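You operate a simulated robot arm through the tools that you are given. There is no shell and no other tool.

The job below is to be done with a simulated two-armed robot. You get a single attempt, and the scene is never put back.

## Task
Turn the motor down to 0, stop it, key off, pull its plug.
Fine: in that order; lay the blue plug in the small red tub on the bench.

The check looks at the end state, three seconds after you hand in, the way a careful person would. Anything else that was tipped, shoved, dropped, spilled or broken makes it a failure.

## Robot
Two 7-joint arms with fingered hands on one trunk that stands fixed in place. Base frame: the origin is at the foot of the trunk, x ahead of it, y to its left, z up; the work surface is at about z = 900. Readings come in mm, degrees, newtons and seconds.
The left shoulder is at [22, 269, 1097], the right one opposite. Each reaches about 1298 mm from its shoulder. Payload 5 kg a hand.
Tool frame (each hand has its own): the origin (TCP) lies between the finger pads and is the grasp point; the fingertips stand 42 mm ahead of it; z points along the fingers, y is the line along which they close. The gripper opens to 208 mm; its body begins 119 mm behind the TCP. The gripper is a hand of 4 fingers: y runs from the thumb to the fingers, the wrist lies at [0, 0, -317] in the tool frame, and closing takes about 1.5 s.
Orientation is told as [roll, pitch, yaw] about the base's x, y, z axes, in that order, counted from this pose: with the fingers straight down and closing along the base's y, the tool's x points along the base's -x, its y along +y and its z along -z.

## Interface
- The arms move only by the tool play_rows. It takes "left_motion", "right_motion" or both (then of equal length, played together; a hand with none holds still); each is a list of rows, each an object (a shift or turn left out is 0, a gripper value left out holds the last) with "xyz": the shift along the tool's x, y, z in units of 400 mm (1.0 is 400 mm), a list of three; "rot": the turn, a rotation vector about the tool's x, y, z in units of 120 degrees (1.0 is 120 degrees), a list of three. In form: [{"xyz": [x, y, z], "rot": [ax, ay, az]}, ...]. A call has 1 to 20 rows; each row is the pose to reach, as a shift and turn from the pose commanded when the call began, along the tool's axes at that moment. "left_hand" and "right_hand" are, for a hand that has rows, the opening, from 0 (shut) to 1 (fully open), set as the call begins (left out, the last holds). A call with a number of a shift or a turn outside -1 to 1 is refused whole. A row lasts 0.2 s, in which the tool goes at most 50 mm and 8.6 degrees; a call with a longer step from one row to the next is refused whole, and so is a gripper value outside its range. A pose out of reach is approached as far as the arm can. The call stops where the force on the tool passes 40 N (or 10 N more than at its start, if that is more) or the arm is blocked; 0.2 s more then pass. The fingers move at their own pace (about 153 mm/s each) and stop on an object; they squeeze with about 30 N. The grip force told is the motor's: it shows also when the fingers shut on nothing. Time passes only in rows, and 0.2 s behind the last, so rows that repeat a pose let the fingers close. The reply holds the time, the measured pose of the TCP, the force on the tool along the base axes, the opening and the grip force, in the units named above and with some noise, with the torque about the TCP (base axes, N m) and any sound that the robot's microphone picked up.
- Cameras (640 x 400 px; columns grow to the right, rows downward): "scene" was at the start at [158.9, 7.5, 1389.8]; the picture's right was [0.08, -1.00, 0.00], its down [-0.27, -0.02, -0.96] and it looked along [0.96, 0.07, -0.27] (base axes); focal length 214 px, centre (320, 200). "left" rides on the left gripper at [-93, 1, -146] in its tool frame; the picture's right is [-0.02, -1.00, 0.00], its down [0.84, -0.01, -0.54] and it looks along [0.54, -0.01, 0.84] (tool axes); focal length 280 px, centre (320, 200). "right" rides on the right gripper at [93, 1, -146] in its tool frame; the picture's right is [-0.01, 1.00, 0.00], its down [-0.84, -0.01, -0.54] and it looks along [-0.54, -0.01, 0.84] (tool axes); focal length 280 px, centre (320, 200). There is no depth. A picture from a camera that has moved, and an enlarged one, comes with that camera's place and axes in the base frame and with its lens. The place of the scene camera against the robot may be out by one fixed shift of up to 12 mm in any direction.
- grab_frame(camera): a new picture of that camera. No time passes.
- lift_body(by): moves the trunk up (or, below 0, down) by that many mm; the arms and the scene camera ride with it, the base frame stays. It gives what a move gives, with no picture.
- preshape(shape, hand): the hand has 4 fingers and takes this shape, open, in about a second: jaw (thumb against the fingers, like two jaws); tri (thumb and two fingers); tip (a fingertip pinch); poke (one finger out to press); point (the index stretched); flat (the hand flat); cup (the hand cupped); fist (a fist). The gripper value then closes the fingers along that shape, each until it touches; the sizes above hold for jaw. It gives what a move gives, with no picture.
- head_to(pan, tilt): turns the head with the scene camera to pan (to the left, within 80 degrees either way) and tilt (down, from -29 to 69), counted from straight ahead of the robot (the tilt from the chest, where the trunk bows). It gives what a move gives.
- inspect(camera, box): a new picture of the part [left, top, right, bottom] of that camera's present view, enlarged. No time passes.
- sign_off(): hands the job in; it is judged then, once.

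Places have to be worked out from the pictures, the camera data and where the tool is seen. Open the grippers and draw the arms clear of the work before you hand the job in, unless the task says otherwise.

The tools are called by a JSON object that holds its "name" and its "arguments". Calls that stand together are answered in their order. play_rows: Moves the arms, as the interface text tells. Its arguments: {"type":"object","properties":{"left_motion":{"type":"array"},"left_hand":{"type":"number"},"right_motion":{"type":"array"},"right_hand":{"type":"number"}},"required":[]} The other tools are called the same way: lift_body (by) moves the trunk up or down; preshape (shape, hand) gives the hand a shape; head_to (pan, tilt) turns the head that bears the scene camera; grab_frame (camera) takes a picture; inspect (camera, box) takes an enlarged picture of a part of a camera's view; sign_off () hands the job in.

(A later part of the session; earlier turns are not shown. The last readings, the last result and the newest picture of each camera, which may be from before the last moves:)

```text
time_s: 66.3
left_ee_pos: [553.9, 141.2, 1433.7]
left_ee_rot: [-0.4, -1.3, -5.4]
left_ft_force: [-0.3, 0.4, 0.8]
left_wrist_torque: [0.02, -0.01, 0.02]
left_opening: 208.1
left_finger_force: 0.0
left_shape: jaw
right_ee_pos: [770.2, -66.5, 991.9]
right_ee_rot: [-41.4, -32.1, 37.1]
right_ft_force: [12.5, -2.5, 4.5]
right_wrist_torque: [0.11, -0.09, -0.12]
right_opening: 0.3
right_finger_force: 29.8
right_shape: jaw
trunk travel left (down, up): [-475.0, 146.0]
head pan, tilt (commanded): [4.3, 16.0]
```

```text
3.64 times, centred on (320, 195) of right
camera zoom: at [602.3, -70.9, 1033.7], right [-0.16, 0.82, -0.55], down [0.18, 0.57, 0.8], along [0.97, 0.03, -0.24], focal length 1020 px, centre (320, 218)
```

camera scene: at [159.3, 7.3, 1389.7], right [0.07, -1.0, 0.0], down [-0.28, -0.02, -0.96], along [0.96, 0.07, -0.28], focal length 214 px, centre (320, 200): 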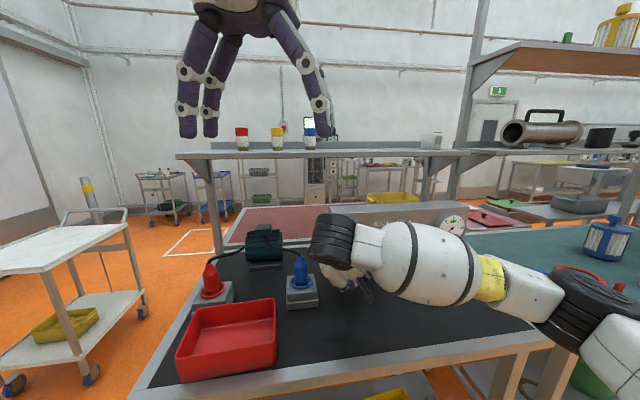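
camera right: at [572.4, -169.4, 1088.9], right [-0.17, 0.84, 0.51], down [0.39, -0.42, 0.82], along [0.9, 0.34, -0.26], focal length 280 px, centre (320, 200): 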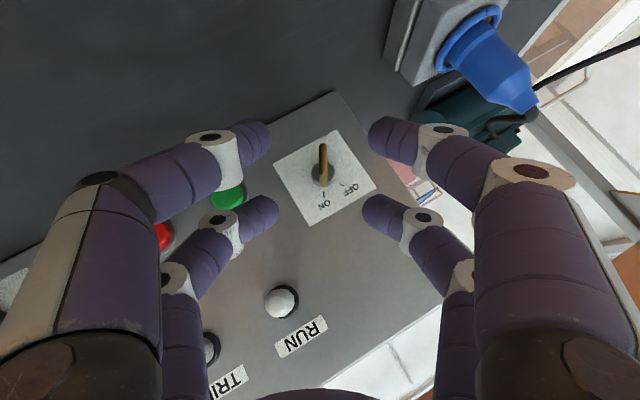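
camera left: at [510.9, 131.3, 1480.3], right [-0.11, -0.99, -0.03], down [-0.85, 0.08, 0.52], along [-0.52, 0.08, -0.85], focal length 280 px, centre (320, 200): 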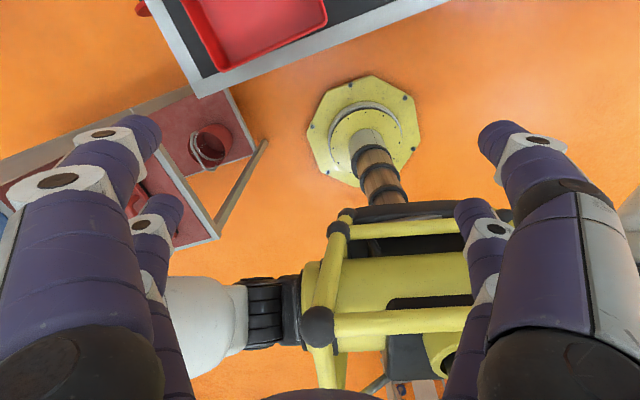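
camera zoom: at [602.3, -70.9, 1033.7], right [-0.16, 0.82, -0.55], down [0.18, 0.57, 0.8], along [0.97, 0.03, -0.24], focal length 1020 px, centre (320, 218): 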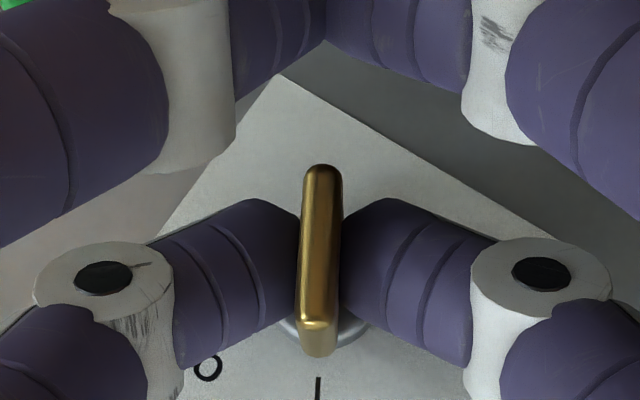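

The key stayed put while the hand turned on, so it's against the OFF stop. I'll release and retreat.

{"name": "play_rows", "arguments": {"right_motion": [{"xyz": [0, 0, 0]}, {"xyz": [0, 0, 0]}], "right_hand": 0.25}}

{"name": "play_rows", "arguments": {"right_motion": [{"xyz": [0, 0, -0.05]}, {"xyz": [0, 0, -0.1]}, {"xyz": [0, 0, -0.15]}, {"xyz": [0, 0, -0.2]}]}}

{"name": "inspect", "arguments": {"camera": "right", "box": [230, 110, 410, 250]}}

{"name": "grab_frame", "arguments": {"camera": "scene"}}

```text
time_s: 67.0
left_ee_pos: [552.1, 141.1, 1433.8]
left_ee_rot: [-0.5, -1.3, -5.4]
left_ft_force: [0.4, 0.0, 0.4]
left_wrist_torque: [0.02, 0.06, 0.03]
left_opening: 208.0
left_finger_force: 0.2
left_shape: jaw
right_ee_pos: [768.6, -65.5, 992.4]
right_ee_rot: [-41.3, -32.1, 37.0]
right_ft_force: [0.3, -0.4, -0.3]
right_wrist_torque: [0.03, 0.02, 0.01]
right_opening: 51.7
right_finger_force: 0.0
right_shape: jaw
trunk travel left (down, up): [-475.0, 146.0]
head pan, tilt (commanded): [4.3, 16.0]
```

```text
time_s: 68.0
left_ee_pos: [551.1, 139.5, 1434.9]
left_ee_rot: [-0.4, -1.4, -5.4]
left_ft_force: [0.4, -0.6, 0.1]
left_wrist_torque: [-0.02, -0.07, -0.02]
left_opening: 208.2
left_finger_force: 0.0
left_shape: jaw
right_ee_pos: [711.5, -43.3, 1044.3]
right_ee_rot: [-41.4, -32.2, 37.2]
right_ft_force: [0.4, 0.1, 0.5]
right_wrist_torque: [-0.03, -0.01, -0.01]
right_opening: 51.5
right_finger_force: 0.0
right_shape: jaw
trunk travel left (down, up): [-475.0, 146.0]
head pan, tilt (commanded): [4.3, 16.0]
```

```text
2.86 times, centred on (320, 180) of right
camera zoom: at [544.3, -48.2, 1085.3], right [-0.16, 0.82, -0.55], down [0.18, 0.57, 0.8], along [0.97, 0.03, -0.24], focal length 801 px, centre (320, 257)
```

zoom: 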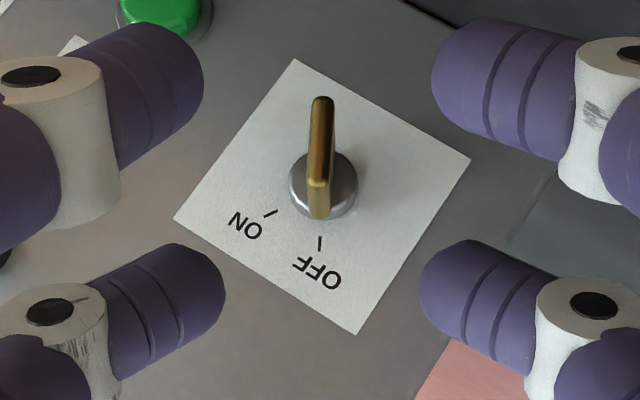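

```text
taken
camera scene: at [158.5, 7.6, 1389.9], right [0.08, -1.0, 0.0], down [-0.27, -0.02, -0.96], along [0.96, 0.07, -0.28], focal length 214 px, centre (320, 200)
```

scene: 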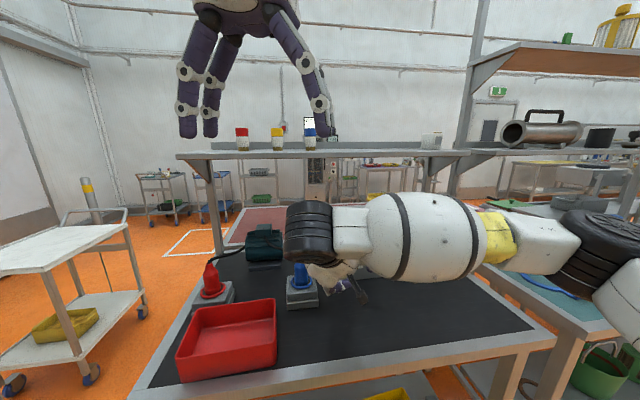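

The key points at OFF with the hand clear, so the first three steps are done. Now I'll bring the right hand upright and higher, and raise the left hand another 100 mm to leave room over the plug and tub.

{"name": "play_rows", "arguments": {"right_motion": [{"xyz": [-0.02, -0.021, -0.024], "rot": [-0.0434, 0, 0.0364]}, {"xyz": [-0.04, -0.042, -0.0475], "rot": [-0.0868, 0, 0.0728]}, {"xyz": [-0.06, -0.063, -0.071], "rot": [-0.1302, 0, 0.1092]}, {"xyz": [-0.08, -0.084, -0.095], "rot": [-0.1736, 0, 0.1456]}, {"xyz": [-0.107, -0.112, -0.127], "rot": [-0.217, 0, 0.182]}]}}

{"name": "play_rows", "arguments": {"left_motion": [{"xyz": [0, 0, -0.0625]}, {"xyz": [0, 0, -0.125]}, {"xyz": [0, 0, -0.1875]}, {"xyz": [0, 0, -0.25]}]}}

{"name": "head_to", "arguments": {"pan": 70, "tilt": 10}}

{"name": "grab_frame", "arguments": {"camera": "scene"}}

```text
time_s: 69.2
left_ee_pos: [551.6, 139.6, 1433.8]
left_ee_rot: [-0.4, -1.3, -5.5]
left_ft_force: [-0.3, 0.3, 0.4]
left_wrist_torque: [0.08, -0.03, -0.01]
left_opening: 207.9
left_finger_force: 0.0
left_shape: jaw
right_ee_pos: [714.3, -44.0, 1124.6]
right_ee_rot: [0.2, -40.0, 12.0]
right_ft_force: [0.6, 0.1, 0.2]
right_wrist_torque: [0.03, -0.02, 0.04]
right_opening: 51.7
right_finger_force: 0.1
right_shape: jaw
trunk travel left (down, up): [-475.0, 146.0]
head pan, tilt (commanded): [4.3, 16.0]
```

```text
time_s: 70.2
left_ee_pos: [549.6, 152.1, 1509.5]
left_ee_rot: [-0.9, -1.4, -5.2]
left_ft_force: [1.9, 4.8, -0.7]
left_wrist_torque: [-0.58, 0.34, 0.0]
left_opening: 207.8
left_finger_force: 0.1
left_shape: jaw
left hand out of reach, approached as far as the arm can: row 4
right_ee_pos: [715.9, -38.5, 1121.7]
right_ee_rot: [-0.3, -39.7, 12.4]
right_ft_force: [1.1, 3.5, -1.2]
right_wrist_torque: [-0.3, 0.08, -0.22]
right_opening: 52.0
right_finger_force: 0.2
right_shape: jaw
trunk travel left (down, up): [-475.0, 146.0]
head pan, tilt (commanded): [4.3, 16.0]
```

```text
time_s: 71.5
left_ee_pos: [545.5, 144.8, 1511.6]
left_ee_rot: [-0.5, -1.7, -5.5]
left_ft_force: [-0.3, -0.2, 0.6]
left_wrist_torque: [0.04, -0.1, 0.01]
left_opening: 207.9
left_finger_force: 0.1
left_shape: jaw
right_ee_pos: [713.1, -44.6, 1125.0]
right_ee_rot: [-0.1, -40.1, 12.0]
right_ft_force: [0.1, -1.4, 0.4]
right_wrist_torque: [0.01, -0.04, 0.01]
right_opening: 52.0
right_finger_force: 0.1
right_shape: jaw
trunk travel left (down, up): [-475.0, 146.0]
head pan, tilt (commanded): [70.0, 10.0]
```

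```text
taken
camera scene: at [97.1, 87.5, 1399.6], right [0.94, -0.34, 0.0], down [-0.06, -0.16, -0.98], along [0.34, 0.93, -0.17], focal length 214 px, centre (320, 200)
```

scene: 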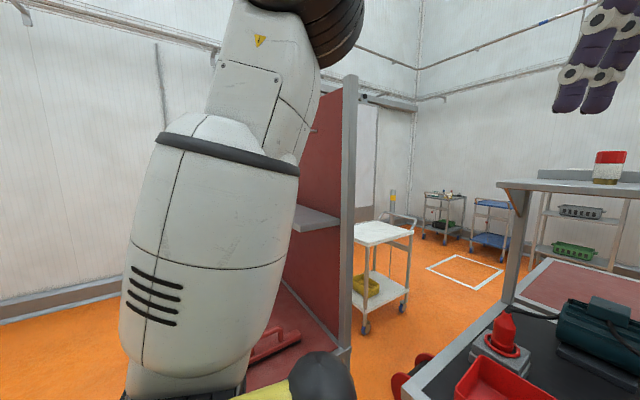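

The left hand is as high as it goes, at z≈1511, and its elbow is clear of the rack. Now I'll raise the right hand a bit and turn it to fingers-down.

{"name": "play_rows", "arguments": {"right_motion": [{"xyz": [-0.0321, 0, -0.0383], "rot": [0, 0.0667, 0]}, {"xyz": [-0.0643, 0, -0.0766], "rot": [0, 0.1333, 0]}, {"xyz": [-0.0964, 0, -0.1149], "rot": [0, 0.2, 0]}, {"xyz": [-0.0964, 0, -0.1149], "rot": [0, 0.2667, 0]}, {"xyz": [-0.0964, 0, -0.1149], "rot": [0, 0.3333, 0]}], "right_hand": 0.4}}

{"name": "play_rows", "arguments": {"right_motion": [{"rot": [0, 0, -0.0688]}, {"rot": [0, 0, -0.1375]}, {"rot": [0, 0, -0.2063]}, {"rot": [0, 0, -0.275]}]}}

{"name": "head_to", "arguments": {"pan": 10, "tilt": 20}}

{"name": "grab_frame", "arguments": {"camera": "scene"}}

{"name": "grab_frame", "arguments": {"camera": "right"}}

```text
time_s: 72.7
left_ee_pos: [546.5, 145.3, 1512.1]
left_ee_rot: [-0.6, -1.7, -5.4]
left_ft_force: [-0.4, 1.5, -0.1]
left_wrist_torque: [-0.14, -0.1, -0.02]
left_opening: 208.4
left_finger_force: 0.2
left_shape: jaw
right_ee_pos: [710.4, -42.1, 1185.4]
right_ee_rot: [0.0, 0.0, 11.9]
right_ft_force: [0.4, 1.0, 0.0]
right_wrist_torque: [-0.06, -0.07, 0.04]
right_opening: 82.7
right_finger_force: 0.1
right_shape: jaw
trunk travel left (down, up): [-475.0, 146.0]
head pan, tilt (commanded): [70.0, 10.0]
```

```text
time_s: 73.7
left_ee_pos: [546.2, 145.2, 1510.3]
left_ee_rot: [-0.6, -1.6, -5.6]
left_ft_force: [0.0, 0.0, -0.2]
left_wrist_torque: [-0.01, 0.04, -0.02]
left_opening: 207.9
left_finger_force: 0.0
left_shape: jaw
right_ee_pos: [712.5, -43.8, 1184.1]
right_ee_rot: [-0.1, 0.0, 45.1]
right_ft_force: [-0.1, 0.3, 0.5]
right_wrist_torque: [0.0, -0.01, 0.01]
right_opening: 82.7
right_finger_force: 0.0
right_shape: jaw
trunk travel left (down, up): [-475.0, 146.0]
head pan, tilt (commanded): [70.0, 10.0]
```

```text
time_s: 75.0
left_ee_pos: [546.9, 144.9, 1511.1]
left_ee_rot: [-0.6, -1.6, -5.6]
left_ft_force: [0.1, 0.2, 0.0]
left_wrist_torque: [0.0, 0.0, 0.01]
left_opening: 208.3
left_finger_force: 0.1
left_shape: jaw
right_ee_pos: [712.9, -43.7, 1184.1]
right_ee_rot: [-0.1, -0.1, 45.0]
right_ft_force: [0.1, -0.4, -0.9]
right_wrist_torque: [0.0, -0.01, -0.03]
right_opening: 82.9
right_finger_force: 0.0
right_shape: jaw
trunk travel left (down, up): [-475.0, 146.0]
head pan, tilt (commanded): [10.0, 20.0]
```

```text
taken
camera scene: at [157.5, 16.6, 1383.2], right [0.17, -0.98, 0.0], down [-0.34, -0.06, -0.94], along [0.93, 0.16, -0.34], focal length 214 px, centre (320, 200)
```

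scene: 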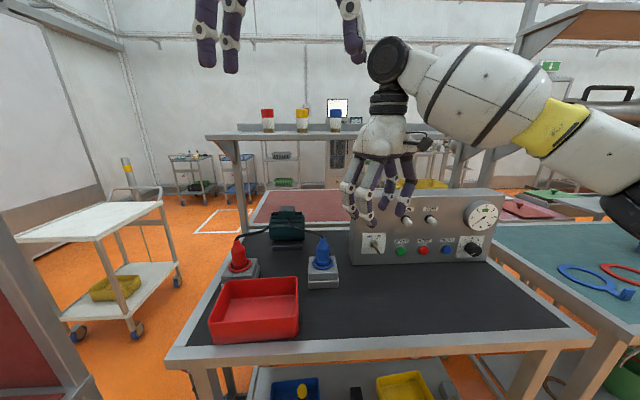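

```text
taken
camera right: at [646.4, -108.1, 1329.4], right [-0.7, 0.72, 0.0], down [0.61, 0.59, 0.54], along [0.39, 0.37, -0.84], focal length 280 px, centre (320, 200)
```

right: 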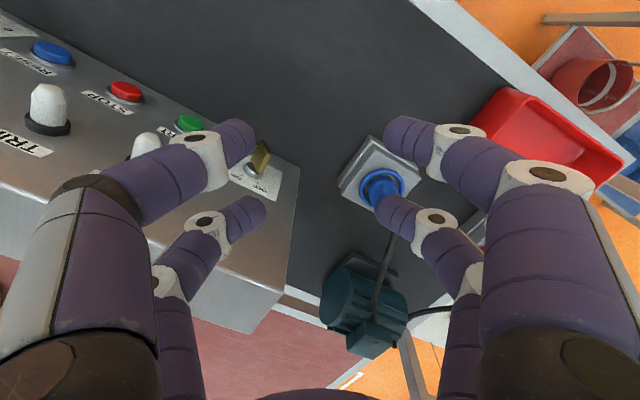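

The right hand is fingers-down with the camera facing along the cable's direction. I'll zoom in on the blue plug, its ring and its cable.

{"name": "inspect", "arguments": {"camera": "right", "box": [325, 130, 435, 230]}}

{"name": "inspect", "arguments": {"camera": "scene", "box": [265, 200, 365, 300]}}

{"name": "inspect", "arguments": {"camera": "scene", "box": [200, 220, 320, 350]}}

```text
4.00 times, centred on (380, 180) of right
camera zoom: at [646.4, -108.1, 1329.4], right [-0.7, 0.72, 0.0], down [0.61, 0.59, 0.54], along [0.39, 0.37, -0.84], focal length 1122 px, centre (80, 280)
```

zoom: 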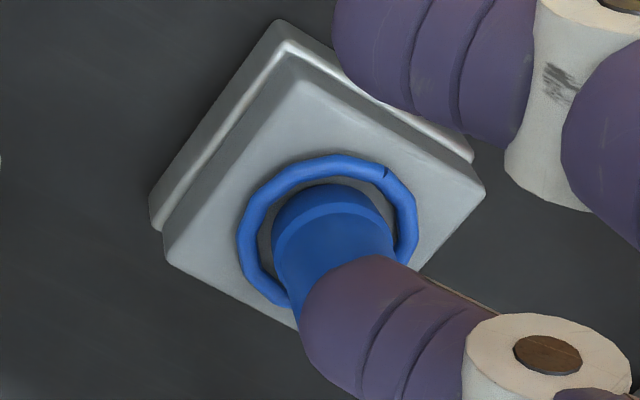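

```text
4.00 times, centred on (315, 250) of scene
camera zoom: at [157.5, 16.6, 1383.2], right [0.17, -0.98, 0.0], down [-0.34, -0.06, -0.94], along [0.93, 0.16, -0.34], focal length 858 px, centre (340, 0)
```

zoom: 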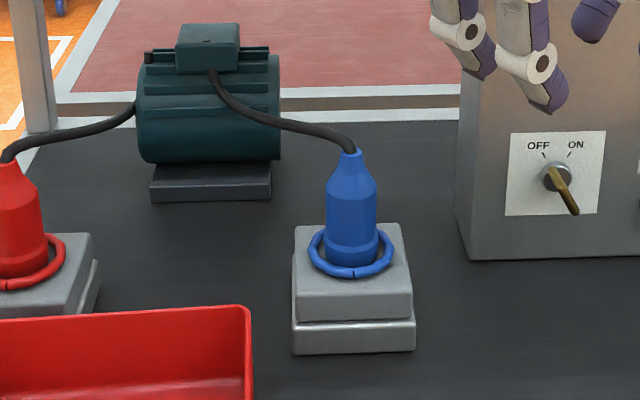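

```text
3.08 times, centred on (260, 285) of scene
camera zoom: at [157.5, 16.6, 1383.2], right [0.17, -0.98, 0.0], down [-0.34, -0.06, -0.94], along [0.93, 0.16, -0.34], focal length 660 px, centre (505, -62)
```

zoom: 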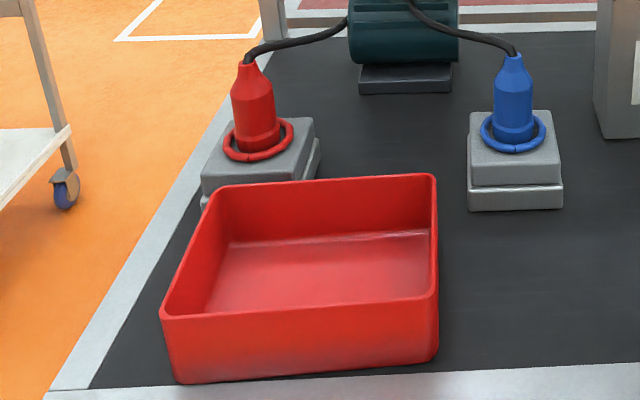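

The plug axis comes out at about (736, 110.5) from both cameras, with its straight body spanning z ≈ 960–1008. The ring around its foot is separate from the body. I'll move the right hand above it at z 1150, with the far finger pair over the plug.

{"name": "play_rows", "arguments": {"right_motion": [{"xyz": [-0.0597, 0.0579, 0.021]}, {"xyz": [-0.1194, 0.1158, 0.0425]}, {"xyz": [-0.179, 0.1737, 0.064]}, {"xyz": [-0.2387, 0.2316, 0.085]}]}}

{"name": "grab_frame", "arguments": {"camera": "right"}}

{"name": "inspect", "arguments": {"camera": "scene", "box": [255, 150, 395, 290]}}

```text
time_s: 76.0
left_ee_pos: [544.8, 145.5, 1511.0]
left_ee_rot: [-0.6, -1.6, -5.4]
left_ft_force: [-0.5, 2.3, -0.1]
left_wrist_torque: [-0.13, -0.03, 0.0]
left_opening: 208.3
left_finger_force: 0.0
left_shape: jaw
right_ee_pos: [714.8, 90.8, 1148.6]
right_ee_rot: [0.0, -0.1, 45.1]
right_ft_force: [-0.1, -0.3, 0.2]
right_wrist_torque: [0.04, 0.06, 0.02]
right_opening: 83.0
right_finger_force: 0.0
right_shape: jaw
trunk travel left (down, up): [-475.0, 146.0]
head pan, tilt (commanded): [10.0, 20.0]
```

```text
taken
camera right: at [648.7, 26.1, 1294.0], right [-0.7, 0.72, 0.0], down [0.6, 0.59, 0.54], along [0.39, 0.37, -0.84], focal length 280 px, centre (320, 200)
```

right: 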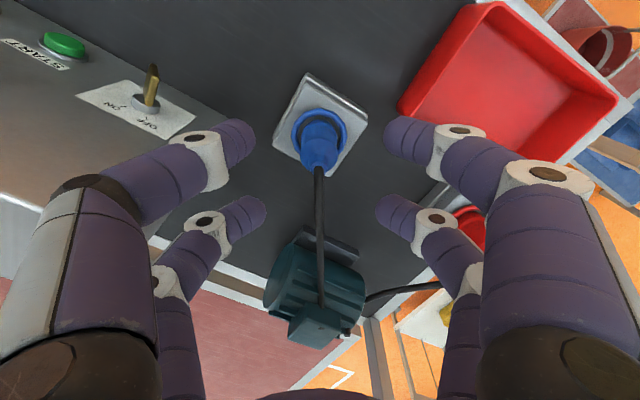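

```text
2.86 times, centred on (325, 220) of scene
camera zoom: at [157.3, 17.1, 1383.3], right [0.17, -0.98, 0.0], down [-0.34, -0.06, -0.94], along [0.93, 0.16, -0.34], focal length 613 px, centre (306, 143)
```

zoom: 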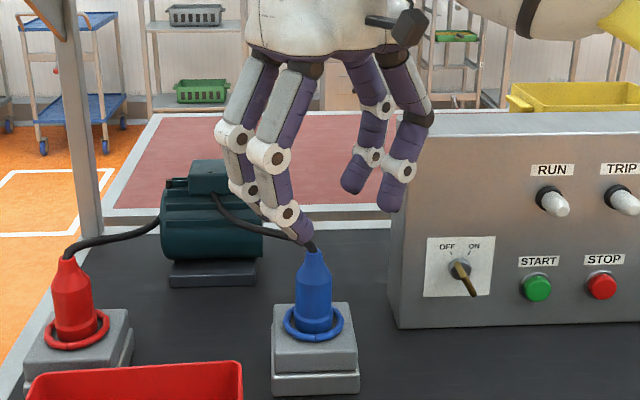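

The plug is on the camera's centre line. I'll zoom to check the fore-aft alignment before descending.

{"name": "inspect", "arguments": {"camera": "right", "box": [260, 60, 390, 220]}}

```text
2.50 times, centred on (325, 140) of right
camera zoom: at [648.7, 26.1, 1294.0], right [-0.7, 0.72, 0.0], down [0.6, 0.59, 0.54], along [0.39, 0.37, -0.84], focal length 701 px, centre (308, 350)
```

zoom: 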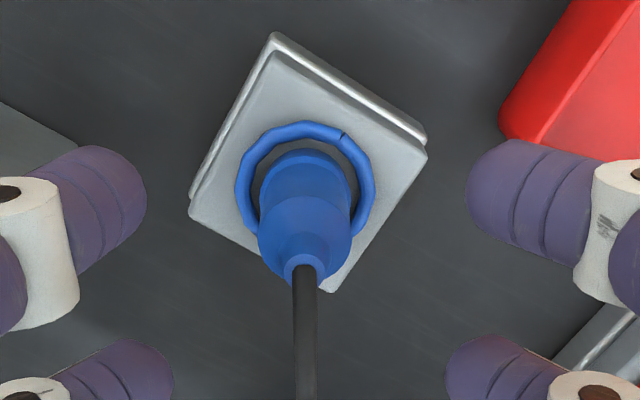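

Both views put the plug about 3 mm toward tool -y, so I'll correct that and descend 80 mm with the far pair straddling the plug.

{"name": "play_rows", "arguments": {"right_motion": [{"xyz": [0.0035, -0.007, 0.05]}, {"xyz": [0.0035, -0.007, 0.1]}, {"xyz": [0.0035, -0.007, 0.15]}, {"xyz": [0.0035, -0.007, 0.2]}]}}

{"name": "grab_frame", "arguments": {"camera": "right"}}

{"name": "inspect", "arguments": {"camera": "scene", "box": [275, 180, 375, 280]}}

```text
time_s: 77.0
left_ee_pos: [544.9, 144.9, 1511.9]
left_ee_rot: [-0.5, -1.6, -5.6]
left_ft_force: [0.7, -0.6, -0.5]
left_wrist_torque: [0.01, 0.06, 0.02]
left_opening: 208.0
left_finger_force: 0.1
left_shape: jaw
right_ee_pos: [714.9, 87.1, 1070.9]
right_ee_rot: [0.0, 0.1, 45.0]
right_ft_force: [-0.5, -0.8, -0.3]
right_wrist_torque: [0.06, -0.01, 0.01]
right_opening: 82.8
right_finger_force: 0.1
right_shape: jaw
trunk travel left (down, up): [-475.0, 146.0]
head pan, tilt (commanded): [10.0, 20.0]
```

```text
taken
camera right: at [649.0, 22.2, 1215.5], right [-0.7, 0.72, 0.0], down [0.6, 0.59, 0.54], along [0.39, 0.38, -0.84], focal length 280 px, centre (320, 200)
```

right: 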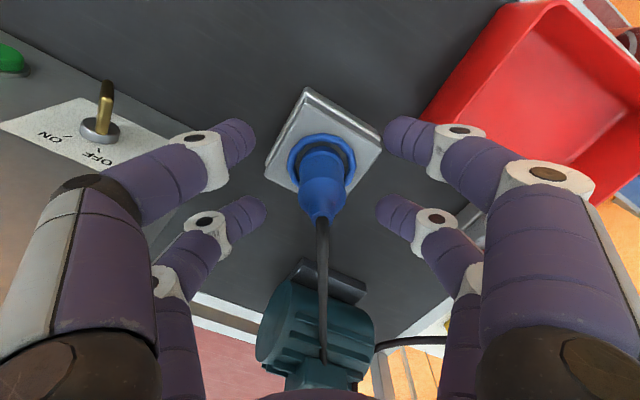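

```text
4.00 times, centred on (325, 230) of scene
camera zoom: at [157.7, 16.4, 1383.2], right [0.17, -0.98, 0.0], down [-0.34, -0.06, -0.94], along [0.93, 0.16, -0.34], focal length 858 px, centre (300, 80)
```

zoom: 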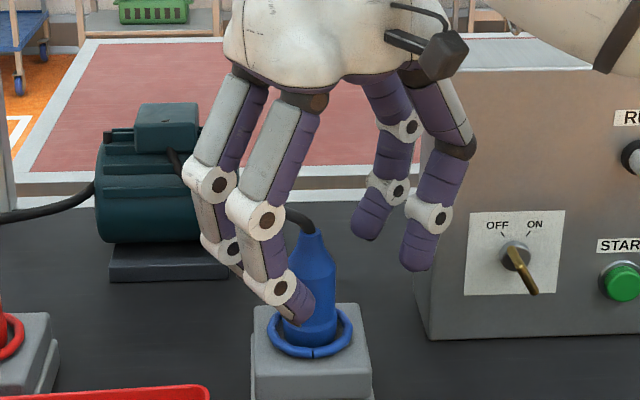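

I'll zoom to pin down the plug's fore-aft position between the far fingertips.

{"name": "inspect", "arguments": {"camera": "right", "box": [240, 110, 400, 260]}}

```text
2.67 times, centred on (320, 185) of right
camera zoom: at [649.0, 22.2, 1215.5], right [-0.7, 0.72, 0.0], down [0.6, 0.59, 0.54], along [0.39, 0.38, -0.84], focal length 748 px, centre (320, 240)
```

zoom: 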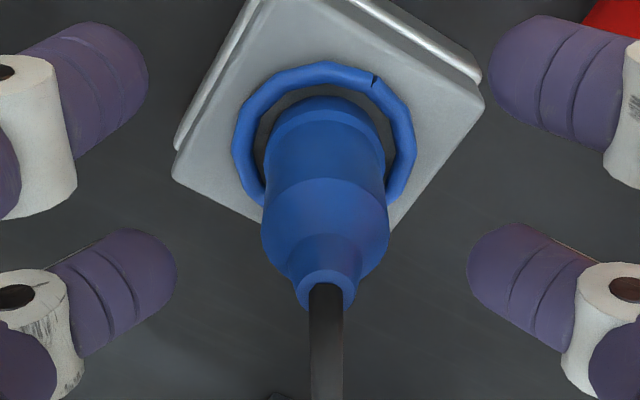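

Refined: the plug is within 2 mm of the far pair's centre. I'll descend the last 51 mm to grip height.

{"name": "play_rows", "arguments": {"right_motion": [{"xyz": [-0.005, 0, 0.04]}, {"xyz": [-0.005, 0, 0.08]}, {"xyz": [-0.005, 0, 0.11]}, {"xyz": [-0.005, 0, 0.1275]}]}}

{"name": "inspect", "arguments": {"camera": "right", "box": [240, 110, 400, 260]}}

{"name": "inspect", "arguments": {"camera": "scene", "box": [275, 180, 375, 280]}}

```text
time_s: 78.0
left_ee_pos: [546.9, 144.7, 1510.4]
left_ee_rot: [-0.6, -1.7, -5.6]
left_ft_force: [-0.2, 0.3, 0.6]
left_wrist_torque: [-0.02, 0.01, 0.02]
left_opening: 207.8
left_finger_force: 0.1
left_shape: jaw
right_ee_pos: [716.0, 88.9, 1019.2]
right_ee_rot: [-0.1, 0.0, 45.1]
right_ft_force: [0.1, 0.2, 0.2]
right_wrist_torque: [-0.03, 0.03, -0.02]
right_opening: 82.7
right_finger_force: 0.1
right_shape: jaw
trunk travel left (down, up): [-475.0, 146.0]
head pan, tilt (commanded): [10.0, 20.0]
```

```text
2.67 times, centred on (320, 185) of right
camera zoom: at [650.7, 23.6, 1163.9], right [-0.7, 0.72, 0.0], down [0.6, 0.59, 0.54], along [0.39, 0.38, -0.84], focal length 748 px, centre (320, 240)
```

zoom: 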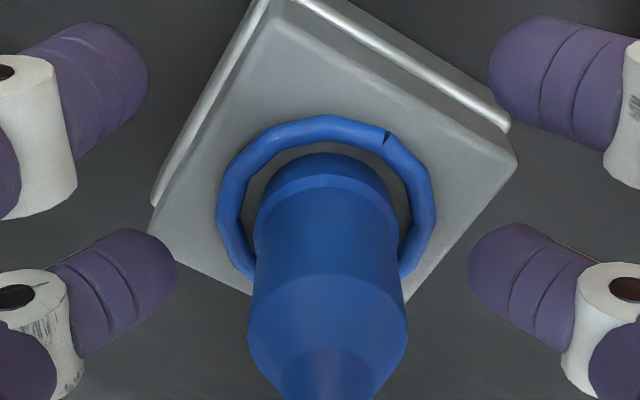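

```text
4.00 times, centred on (325, 230) of scene
camera zoom: at [157.3, 16.6, 1383.3], right [0.17, -0.98, 0.0], down [-0.34, -0.06, -0.94], along [0.93, 0.16, -0.34], focal length 858 px, centre (300, 80)
```

zoom: 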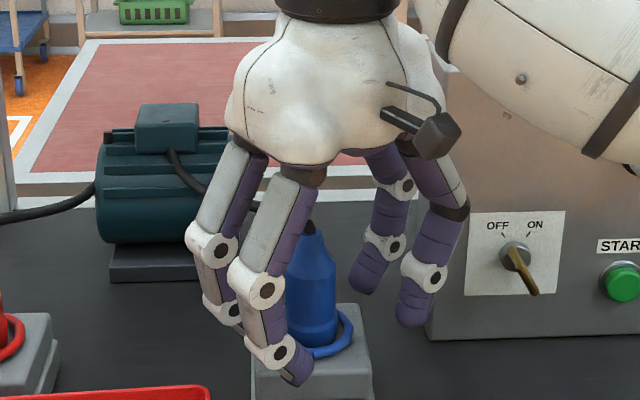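

The far pair straddles the plug body cleanly, with no contact force. I'll close the hand on it.

{"name": "play_rows", "arguments": {"right_motion": [{"xyz": [0, 0, 0]}, {"xyz": [0, 0, 0]}, {"xyz": [0, 0, 0]}, {"xyz": [0, 0, 0]}, {"xyz": [0, 0, 0]}, {"xyz": [0, 0, 0]}], "right_hand": 0.0}}

{"name": "inspect", "arguments": {"camera": "right", "box": [240, 110, 400, 260]}}

{"name": "inspect", "arguments": {"camera": "scene", "box": [275, 180, 375, 280]}}

```text
time_s: 79.4
left_ee_pos: [547.0, 144.3, 1511.7]
left_ee_rot: [-0.6, -1.5, -5.5]
left_ft_force: [0.5, -0.2, 0.7]
left_wrist_torque: [0.01, 0.01, 0.0]
left_opening: 207.8
left_finger_force: 0.1
left_shape: jaw
right_ee_pos: [717.0, 88.6, 1018.7]
right_ee_rot: [0.0, 0.1, 45.0]
right_ft_force: [1.9, 1.9, -4.5]
right_wrist_torque: [-0.09, 0.07, -0.01]
right_opening: 3.0
right_finger_force: 29.6
right_shape: jaw
trunk travel left (down, up): [-475.0, 146.0]
head pan, tilt (commanded): [10.0, 20.0]
```

```text
2.67 times, centred on (320, 185) of right
camera zoom: at [651.2, 23.6, 1163.4], right [-0.7, 0.72, 0.0], down [0.61, 0.59, 0.54], along [0.39, 0.37, -0.84], focal length 748 px, centre (320, 240)
```

zoom: 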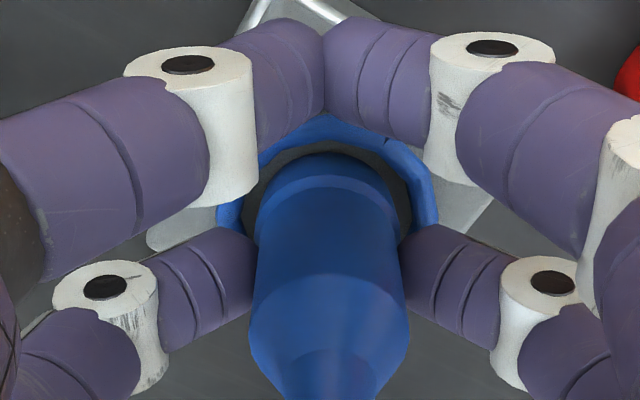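

```text
4.00 times, centred on (325, 230) of scene
camera zoom: at [157.8, 16.7, 1383.2], right [0.17, -0.98, 0.0], down [-0.34, -0.06, -0.94], along [0.93, 0.16, -0.34], focal length 858 px, centre (300, 80)
```

zoom: 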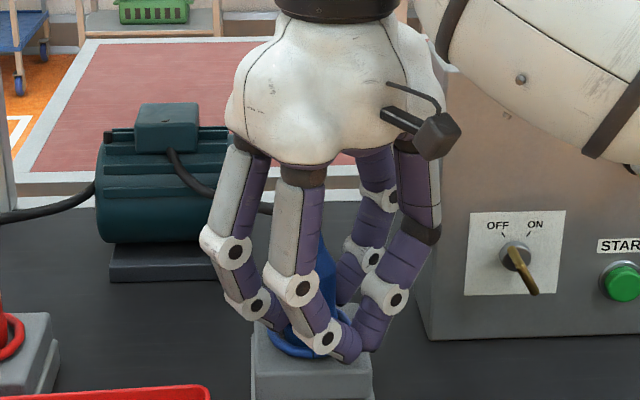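

The plug is held by the far pair. I'll pull straight up slowly, watching the force and the socket.

{"name": "play_rows", "arguments": {"right_motion": [{"xyz": [0, 0, -0.0075]}, {"xyz": [0, 0, -0.015]}, {"xyz": [0, 0, -0.0225]}, {"xyz": [0, 0, -0.03]}]}}

{"name": "inspect", "arguments": {"camera": "scene", "box": [275, 180, 375, 280]}}

{"name": "inspect", "arguments": {"camera": "right", "box": [240, 110, 400, 260]}}

```text
time_s: 80.4
left_ee_pos: [546.1, 145.4, 1510.8]
left_ee_rot: [-0.6, -1.6, -5.5]
left_ft_force: [0.6, -0.2, -0.6]
left_wrist_torque: [0.01, 0.03, -0.02]
left_opening: 208.1
left_finger_force: 0.0
left_shape: jaw
right_ee_pos: [716.6, 87.5, 1031.3]
right_ee_rot: [0.0, 0.1, 44.9]
right_ft_force: [-0.2, -0.1, -0.8]
right_wrist_torque: [-0.06, 0.02, -0.03]
right_opening: 3.1
right_finger_force: 29.9
right_shape: jaw
trunk travel left (down, up): [-475.0, 146.0]
head pan, tilt (commanded): [10.0, 20.0]
heard: snap
```

```text
4.00 times, centred on (325, 230) of scene
camera zoom: at [157.6, 16.6, 1383.2], right [0.17, -0.98, 0.0], down [-0.34, -0.06, -0.94], along [0.93, 0.16, -0.34], focal length 858 px, centre (300, 80)
```

zoom: 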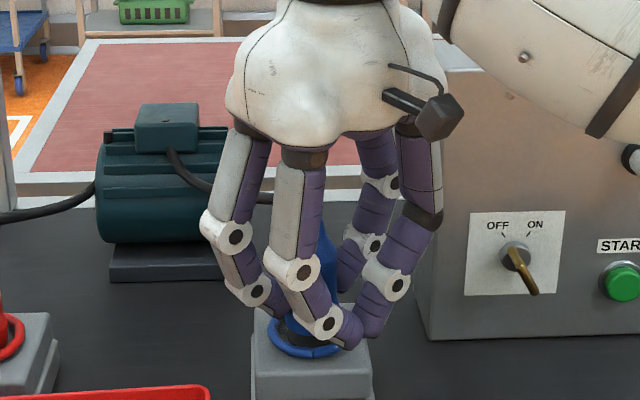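

```text
2.67 times, centred on (320, 185) of right
camera zoom: at [650.8, 22.9, 1176.0], right [-0.7, 0.72, 0.0], down [0.6, 0.59, 0.54], along [0.39, 0.37, -0.84], focal length 748 px, centre (320, 240)
```

zoom: 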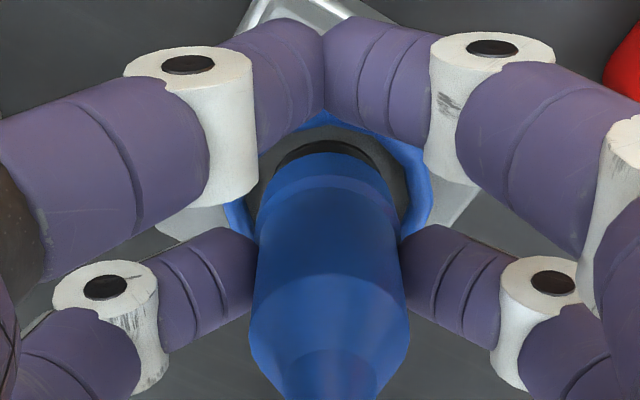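

A snap was heard and the force dropped, so the plug is out and the socket hasn't moved. I'll lift it 100 mm gently.

{"name": "play_rows", "arguments": {"right_motion": [{"xyz": [0, 0, -0.03]}, {"xyz": [0, 0, -0.06]}, {"xyz": [0, 0, -0.1]}, {"xyz": [0, 0, -0.14]}, {"xyz": [0, 0, -0.18]}, {"xyz": [0, 0, -0.22]}, {"xyz": [0, 0, -0.25]}]}}

{"name": "inspect", "arguments": {"camera": "scene", "box": [235, 140, 395, 290]}}

{"name": "grab_frame", "arguments": {"camera": "right"}}

```text
time_s: 82.0
left_ee_pos: [545.9, 144.2, 1511.8]
left_ee_rot: [-0.6, -1.7, -5.5]
left_ft_force: [0.3, 0.4, -0.3]
left_wrist_torque: [-0.05, -0.07, 0.02]
left_opening: 207.8
left_finger_force: 0.0
left_shape: jaw
right_ee_pos: [715.9, 88.9, 1130.3]
right_ee_rot: [-0.1, 0.1, 45.1]
right_ft_force: [-0.3, 0.0, -0.4]
right_wrist_torque: [-0.03, 0.02, 0.0]
right_opening: 3.2
right_finger_force: 29.9
right_shape: jaw
trunk travel left (down, up): [-475.0, 146.0]
head pan, tilt (commanded): [10.0, 20.0]
```

```text
2.67 times, centred on (315, 215) of scene
camera zoom: at [157.2, 16.7, 1383.3], right [0.17, -0.98, 0.0], down [-0.34, -0.06, -0.94], along [0.93, 0.16, -0.34], focal length 572 px, centre (333, 160)
```

zoom: 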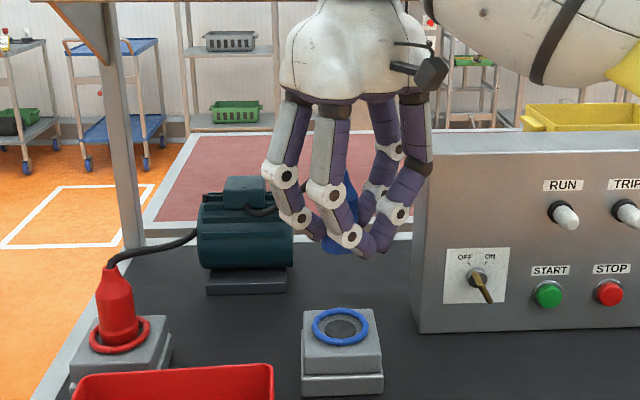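

```text
taken
camera right: at [650.5, 24.4, 1275.8], right [-0.7, 0.72, 0.0], down [0.6, 0.59, 0.54], along [0.39, 0.38, -0.84], focal length 280 px, centre (320, 200)
```

right: 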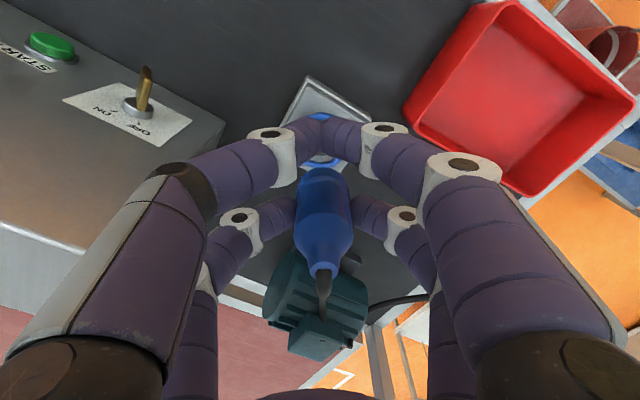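

The plug is free and held, and the socket, red plug and panel are undisturbed. I'll turn the hand 40° so the plug will tip lengthwise along the tub, then carry it across well above the rim. First I raise and rotate in place.

{"name": "play_rows", "arguments": {"right_motion": [{"xyz": [0, 0, -0.015], "rot": [0, 0, -0.0667]}, {"xyz": [0, 0, -0.03], "rot": [0, 0, -0.1333]}, {"xyz": [0, 0, -0.045], "rot": [0, 0, -0.2]}, {"xyz": [0, 0, -0.06], "rot": [0, 0, -0.2667]}, {"xyz": [0, 0, -0.075], "rot": [0, 0, -0.3333]}]}}

{"name": "grab_frame", "arguments": {"camera": "right"}}

{"name": "grab_frame", "arguments": {"camera": "scene"}}

```text
time_s: 83.2
left_ee_pos: [546.1, 144.4, 1511.7]
left_ee_rot: [-0.6, -1.7, -5.4]
left_ft_force: [0.5, -1.2, 0.0]
left_wrist_torque: [0.0, -0.05, 0.0]
left_opening: 208.2
left_finger_force: 0.1
left_shape: jaw
right_ee_pos: [714.6, 90.5, 1161.6]
right_ee_rot: [0.0, 0.0, 85.2]
right_ft_force: [-0.6, 0.1, -1.9]
right_wrist_torque: [-0.05, -0.03, 0.02]
right_opening: 2.9
right_finger_force: 29.7
right_shape: jaw
trunk travel left (down, up): [-475.0, 146.0]
head pan, tilt (commanded): [10.0, 20.0]
```

```text
taken
camera right: at [707.1, -4.0, 1306.5], right [-0.99, 0.1, 0.0], down [0.08, 0.84, 0.54], along [0.05, 0.54, -0.84], focal length 280 px, centre (320, 200)
```

right: 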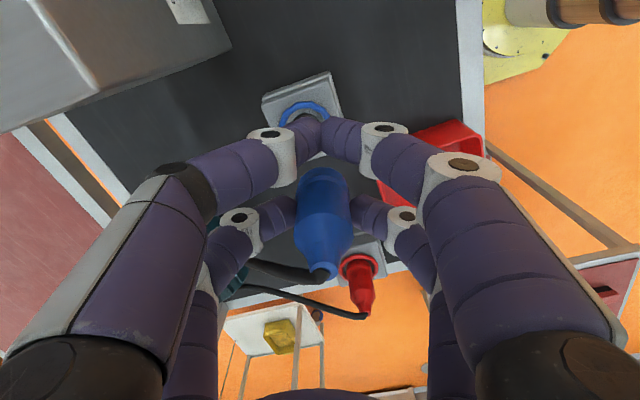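

```text
taken
camera scene: at [157.1, 16.6, 1383.3], right [0.17, -0.98, 0.0], down [-0.34, -0.06, -0.94], along [0.93, 0.16, -0.34], focal length 214 px, centre (320, 200)
```

scene: 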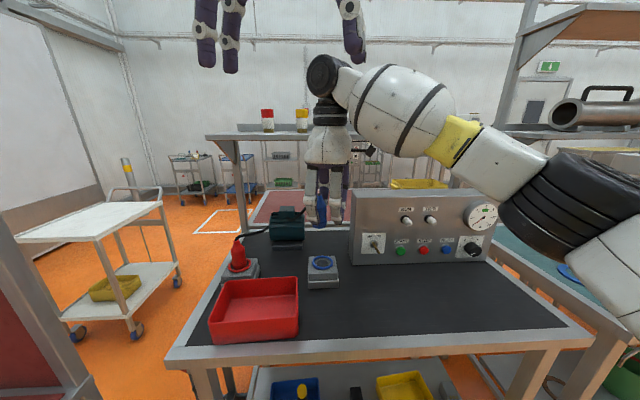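

The hand turned fine and the plug is secure. The right wrist would pass close under the left hand on the way to the tub, so first I'll shift the left hand back and inward, away from the rack side.

{"name": "play_rows", "arguments": {"left_motion": [{"xyz": [0.054, -0.0585, 0.006]}, {"xyz": [0.108, -0.117, 0.0125]}, {"xyz": [0.162, -0.1755, 0.019]}, {"xyz": [0.216, -0.234, 0.025]}]}}

{"name": "grab_frame", "arguments": {"camera": "scene"}}

```text
time_s: 84.2
left_ee_pos: [449.0, 60.7, 1500.3]
left_ee_rot: [-0.4, -1.4, -5.4]
left_ft_force: [0.0, 0.2, 0.4]
left_wrist_torque: [0.02, -0.05, 0.03]
left_opening: 208.1
left_finger_force: 0.0
left_shape: jaw
right_ee_pos: [715.2, 89.7, 1161.1]
right_ee_rot: [0.1, 0.0, 85.0]
right_ft_force: [0.6, 0.6, -0.4]
right_wrist_torque: [0.05, 0.01, 0.01]
right_opening: 2.9
right_finger_force: 30.3
right_shape: jaw
trunk travel left (down, up): [-475.0, 146.0]
head pan, tilt (commanded): [10.0, 20.0]
```

```text
taken
camera scene: at [157.4, 16.3, 1383.3], right [0.17, -0.98, 0.0], down [-0.34, -0.06, -0.94], along [0.93, 0.16, -0.34], focal length 214 px, centre (320, 200)
```

scene: 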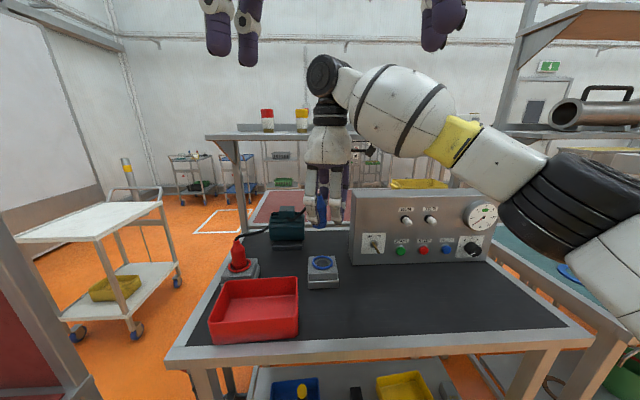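

The left hand is clear. I'll carry the plug toward the tub in two stages, checking cable tension on the way.

{"name": "play_rows", "arguments": {"right_motion": [{"xyz": [-0.04, 0.071, 0.015]}, {"xyz": [-0.08, 0.142, 0.03]}, {"xyz": [-0.12, 0.213, 0.05]}]}}

{"name": "grab_frame", "arguments": {"camera": "scene"}}

{"name": "grab_frame", "arguments": {"camera": "right"}}

```text
time_s: 85.0
left_ee_pos: [449.1, 60.8, 1500.3]
left_ee_rot: [-0.5, -1.3, -5.3]
left_ft_force: [-0.1, 1.0, -0.4]
left_wrist_torque: [-0.1, -0.05, -0.02]
left_opening: 208.2
left_finger_force: 0.0
left_shape: jaw
right_ee_pos: [635.7, 144.0, 1142.8]
right_ee_rot: [0.1, 0.0, 84.9]
right_ft_force: [-0.5, -0.6, -1.5]
right_wrist_torque: [-0.03, 0.01, -0.01]
right_opening: 2.9
right_finger_force: 29.8
right_shape: jaw
trunk travel left (down, up): [-475.0, 146.0]
head pan, tilt (commanded): [10.0, 20.0]
```

```text
taken
camera scene: at [157.1, 17.0, 1383.3], right [0.17, -0.98, 0.0], down [-0.34, -0.06, -0.94], along [0.93, 0.16, -0.34], focal length 214 px, centre (320, 200)
```

scene: 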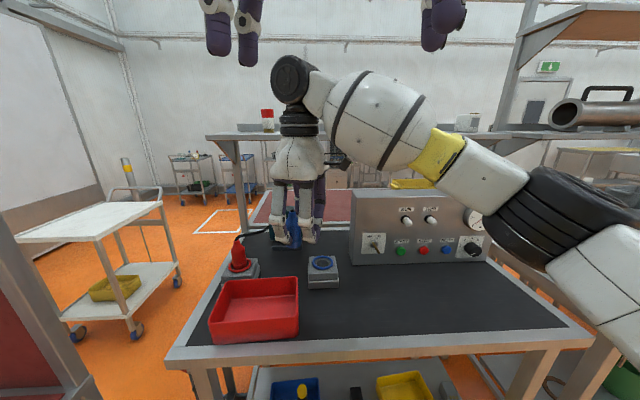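

```text
taken
camera right: at [627.2, 51.4, 1287.0], right [-0.99, 0.1, 0.0], down [0.09, 0.84, 0.54], along [0.06, 0.54, -0.84], focal length 280 px, centre (320, 200)
```

right: 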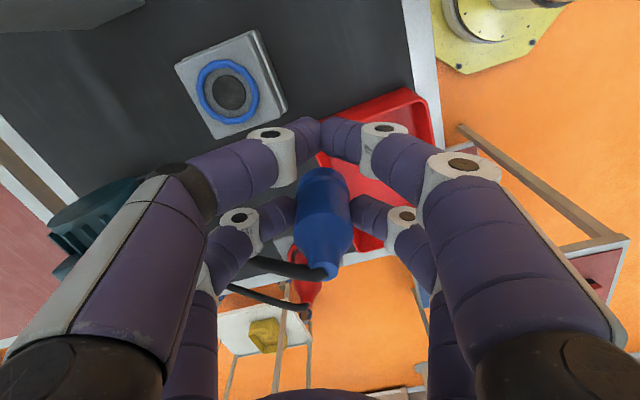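

No cable tension so far. I'll continue to above the tub, lowering a little.

{"name": "play_rows", "arguments": {"right_motion": [{"xyz": [-0.03, 0.054, 0.02]}, {"xyz": [-0.06, 0.107, 0.05]}, {"xyz": [-0.09, 0.16, 0.09]}, {"xyz": [-0.117, 0.213, 0.1275]}]}}

{"name": "grab_frame", "arguments": {"camera": "scene"}}

{"name": "grab_frame", "arguments": {"camera": "right"}}

```text
time_s: 86.0
left_ee_pos: [450.5, 61.4, 1499.3]
left_ee_rot: [-0.6, -1.2, -5.5]
left_ft_force: [0.4, -0.1, 0.2]
left_wrist_torque: [0.02, 0.06, -0.01]
left_opening: 208.3
left_finger_force: 0.0
left_shape: jaw
right_ee_pos: [557.4, 196.4, 1090.1]
right_ee_rot: [0.0, 0.1, 84.8]
right_ft_force: [0.5, 0.2, -1.2]
right_wrist_torque: [0.01, 0.06, 0.02]
right_opening: 2.9
right_finger_force: 30.1
right_shape: jaw
trunk travel left (down, up): [-475.0, 146.0]
head pan, tilt (commanded): [10.0, 20.0]
```

```text
taken
camera scene: at [157.8, 16.5, 1383.2], right [0.17, -0.98, 0.0], down [-0.34, -0.06, -0.94], along [0.93, 0.16, -0.34], focal length 214 px, centre (320, 200)
```

scene: 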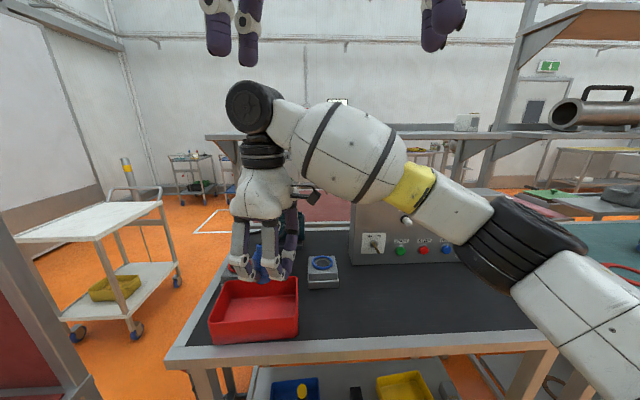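

```text
taken
camera right: at [548.3, 103.7, 1234.7], right [-0.99, 0.1, 0.0], down [0.09, 0.84, 0.54], along [0.06, 0.54, -0.84], focal length 280 px, centre (320, 200)
```

right: 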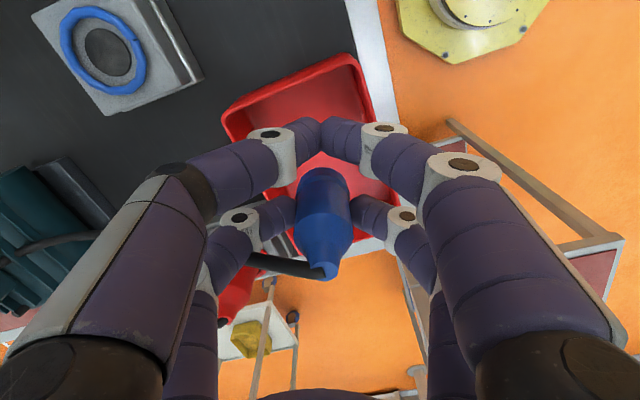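

I'm over the tub with no tension; the tub centre is about (560, 247). I'll tilt the hand 20° so the plug's cable end leans left along the tub's length, then look before lowering.

{"name": "play_rows", "arguments": {"right_motion": [{"rot": [0, 0.0556, 0]}, {"rot": [0, 0.1111, 0]}, {"rot": [0, 0.1667, 0]}]}}

{"name": "inspect", "arguments": {"camera": "scene", "box": [180, 180, 340, 350]}}

{"name": "grab_frame", "arguments": {"camera": "right"}}

```text
time_s: 87.0
left_ee_pos: [448.7, 62.3, 1499.1]
left_ee_rot: [-0.5, -1.3, -5.4]
left_ft_force: [-0.7, 1.8, 0.7]
left_wrist_torque: [-0.17, -0.03, -0.03]
left_opening: 208.0
left_finger_force: 0.1
left_shape: jaw
right_ee_pos: [599.7, 150.6, 1100.2]
right_ee_rot: [1.4, 18.0, 80.6]
right_ft_force: [-0.9, -0.3, -0.8]
right_wrist_torque: [-0.12, -0.03, 0.04]
right_opening: 2.8
right_finger_force: 29.6
right_shape: jaw
trunk travel left (down, up): [-475.0, 146.0]
head pan, tilt (commanded): [10.0, 20.0]
stopped in row 3 (right hand): the arm was blocked; the commanded pose is now the measured one
```

```text
2.35 times, centred on (260, 265) of scene
camera zoom: at [157.0, 17.6, 1383.3], right [0.17, -0.98, 0.0], down [-0.34, -0.06, -0.94], along [0.93, 0.16, -0.34], focal length 505 px, centre (461, 47)
```

zoom: 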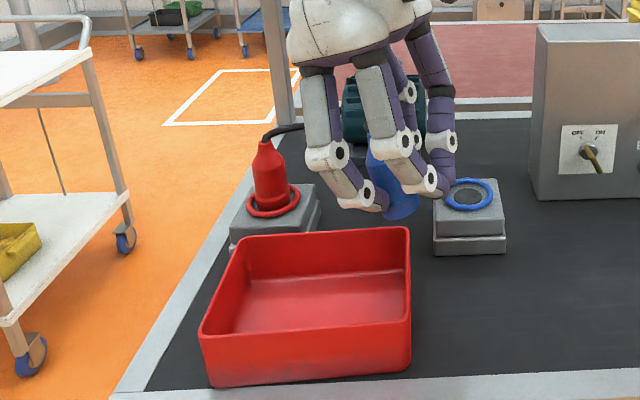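

```text
taken
camera right: at [596.2, 107.8, 1267.2], right [-0.98, 0.18, 0.02], down [0.18, 0.95, 0.25], along [0.03, 0.25, -0.97], focal length 280 px, centre (320, 200)
```

right: 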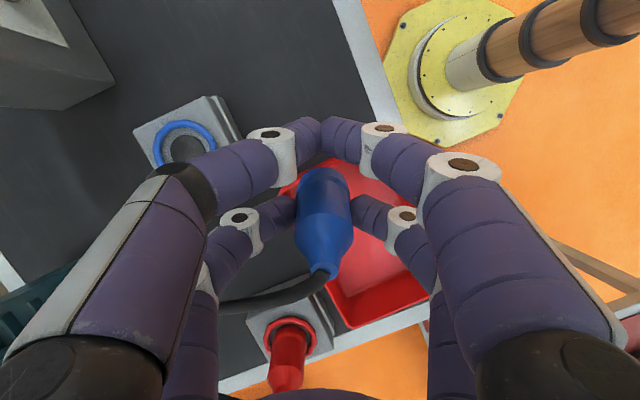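

The arm reached a joint limit trying to tilt that way and the hand drifted about 60 mm, but the plug is still held high and nothing was touched. I'll undo that tilt and return to fingers-down.

{"name": "play_rows", "arguments": {"right_motion": [{"xyz": [0.005, 0, -0.016], "rot": [0.004, -0.05, 0]}, {"xyz": [0.01, 0, -0.032], "rot": [0.008, -0.1, 0]}, {"xyz": [0.0155, 0, -0.0476], "rot": [0.0117, -0.15, 0]}]}}

{"name": "grab_frame", "arguments": {"camera": "scene"}}

```text
time_s: 87.8
left_ee_pos: [449.7, 59.0, 1499.0]
left_ee_rot: [-0.3, -1.3, -5.5]
left_ft_force: [0.3, -0.7, -0.7]
left_wrist_torque: [0.23, 0.0, 0.03]
left_opening: 207.8
left_finger_force: 0.2
left_shape: jaw
right_ee_pos: [598.9, 152.1, 1119.7]
right_ee_rot: [0.1, 0.0, 80.6]
right_ft_force: [-0.9, 0.0, -0.4]
right_wrist_torque: [0.05, -0.02, 0.02]
right_opening: 2.9
right_finger_force: 29.9
right_shape: jaw
trunk travel left (down, up): [-475.0, 146.0]
head pan, tilt (commanded): [10.0, 20.0]
```

```text
taken
camera scene: at [157.7, 15.5, 1383.2], right [0.17, -0.98, 0.0], down [-0.34, -0.06, -0.94], along [0.93, 0.16, -0.34], focal length 214 px, centre (320, 200)
```

scene: 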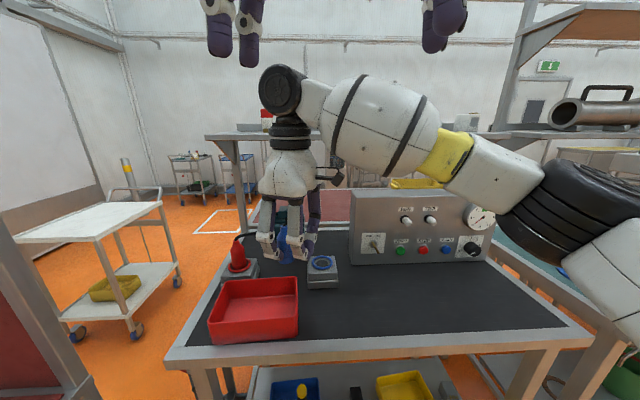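

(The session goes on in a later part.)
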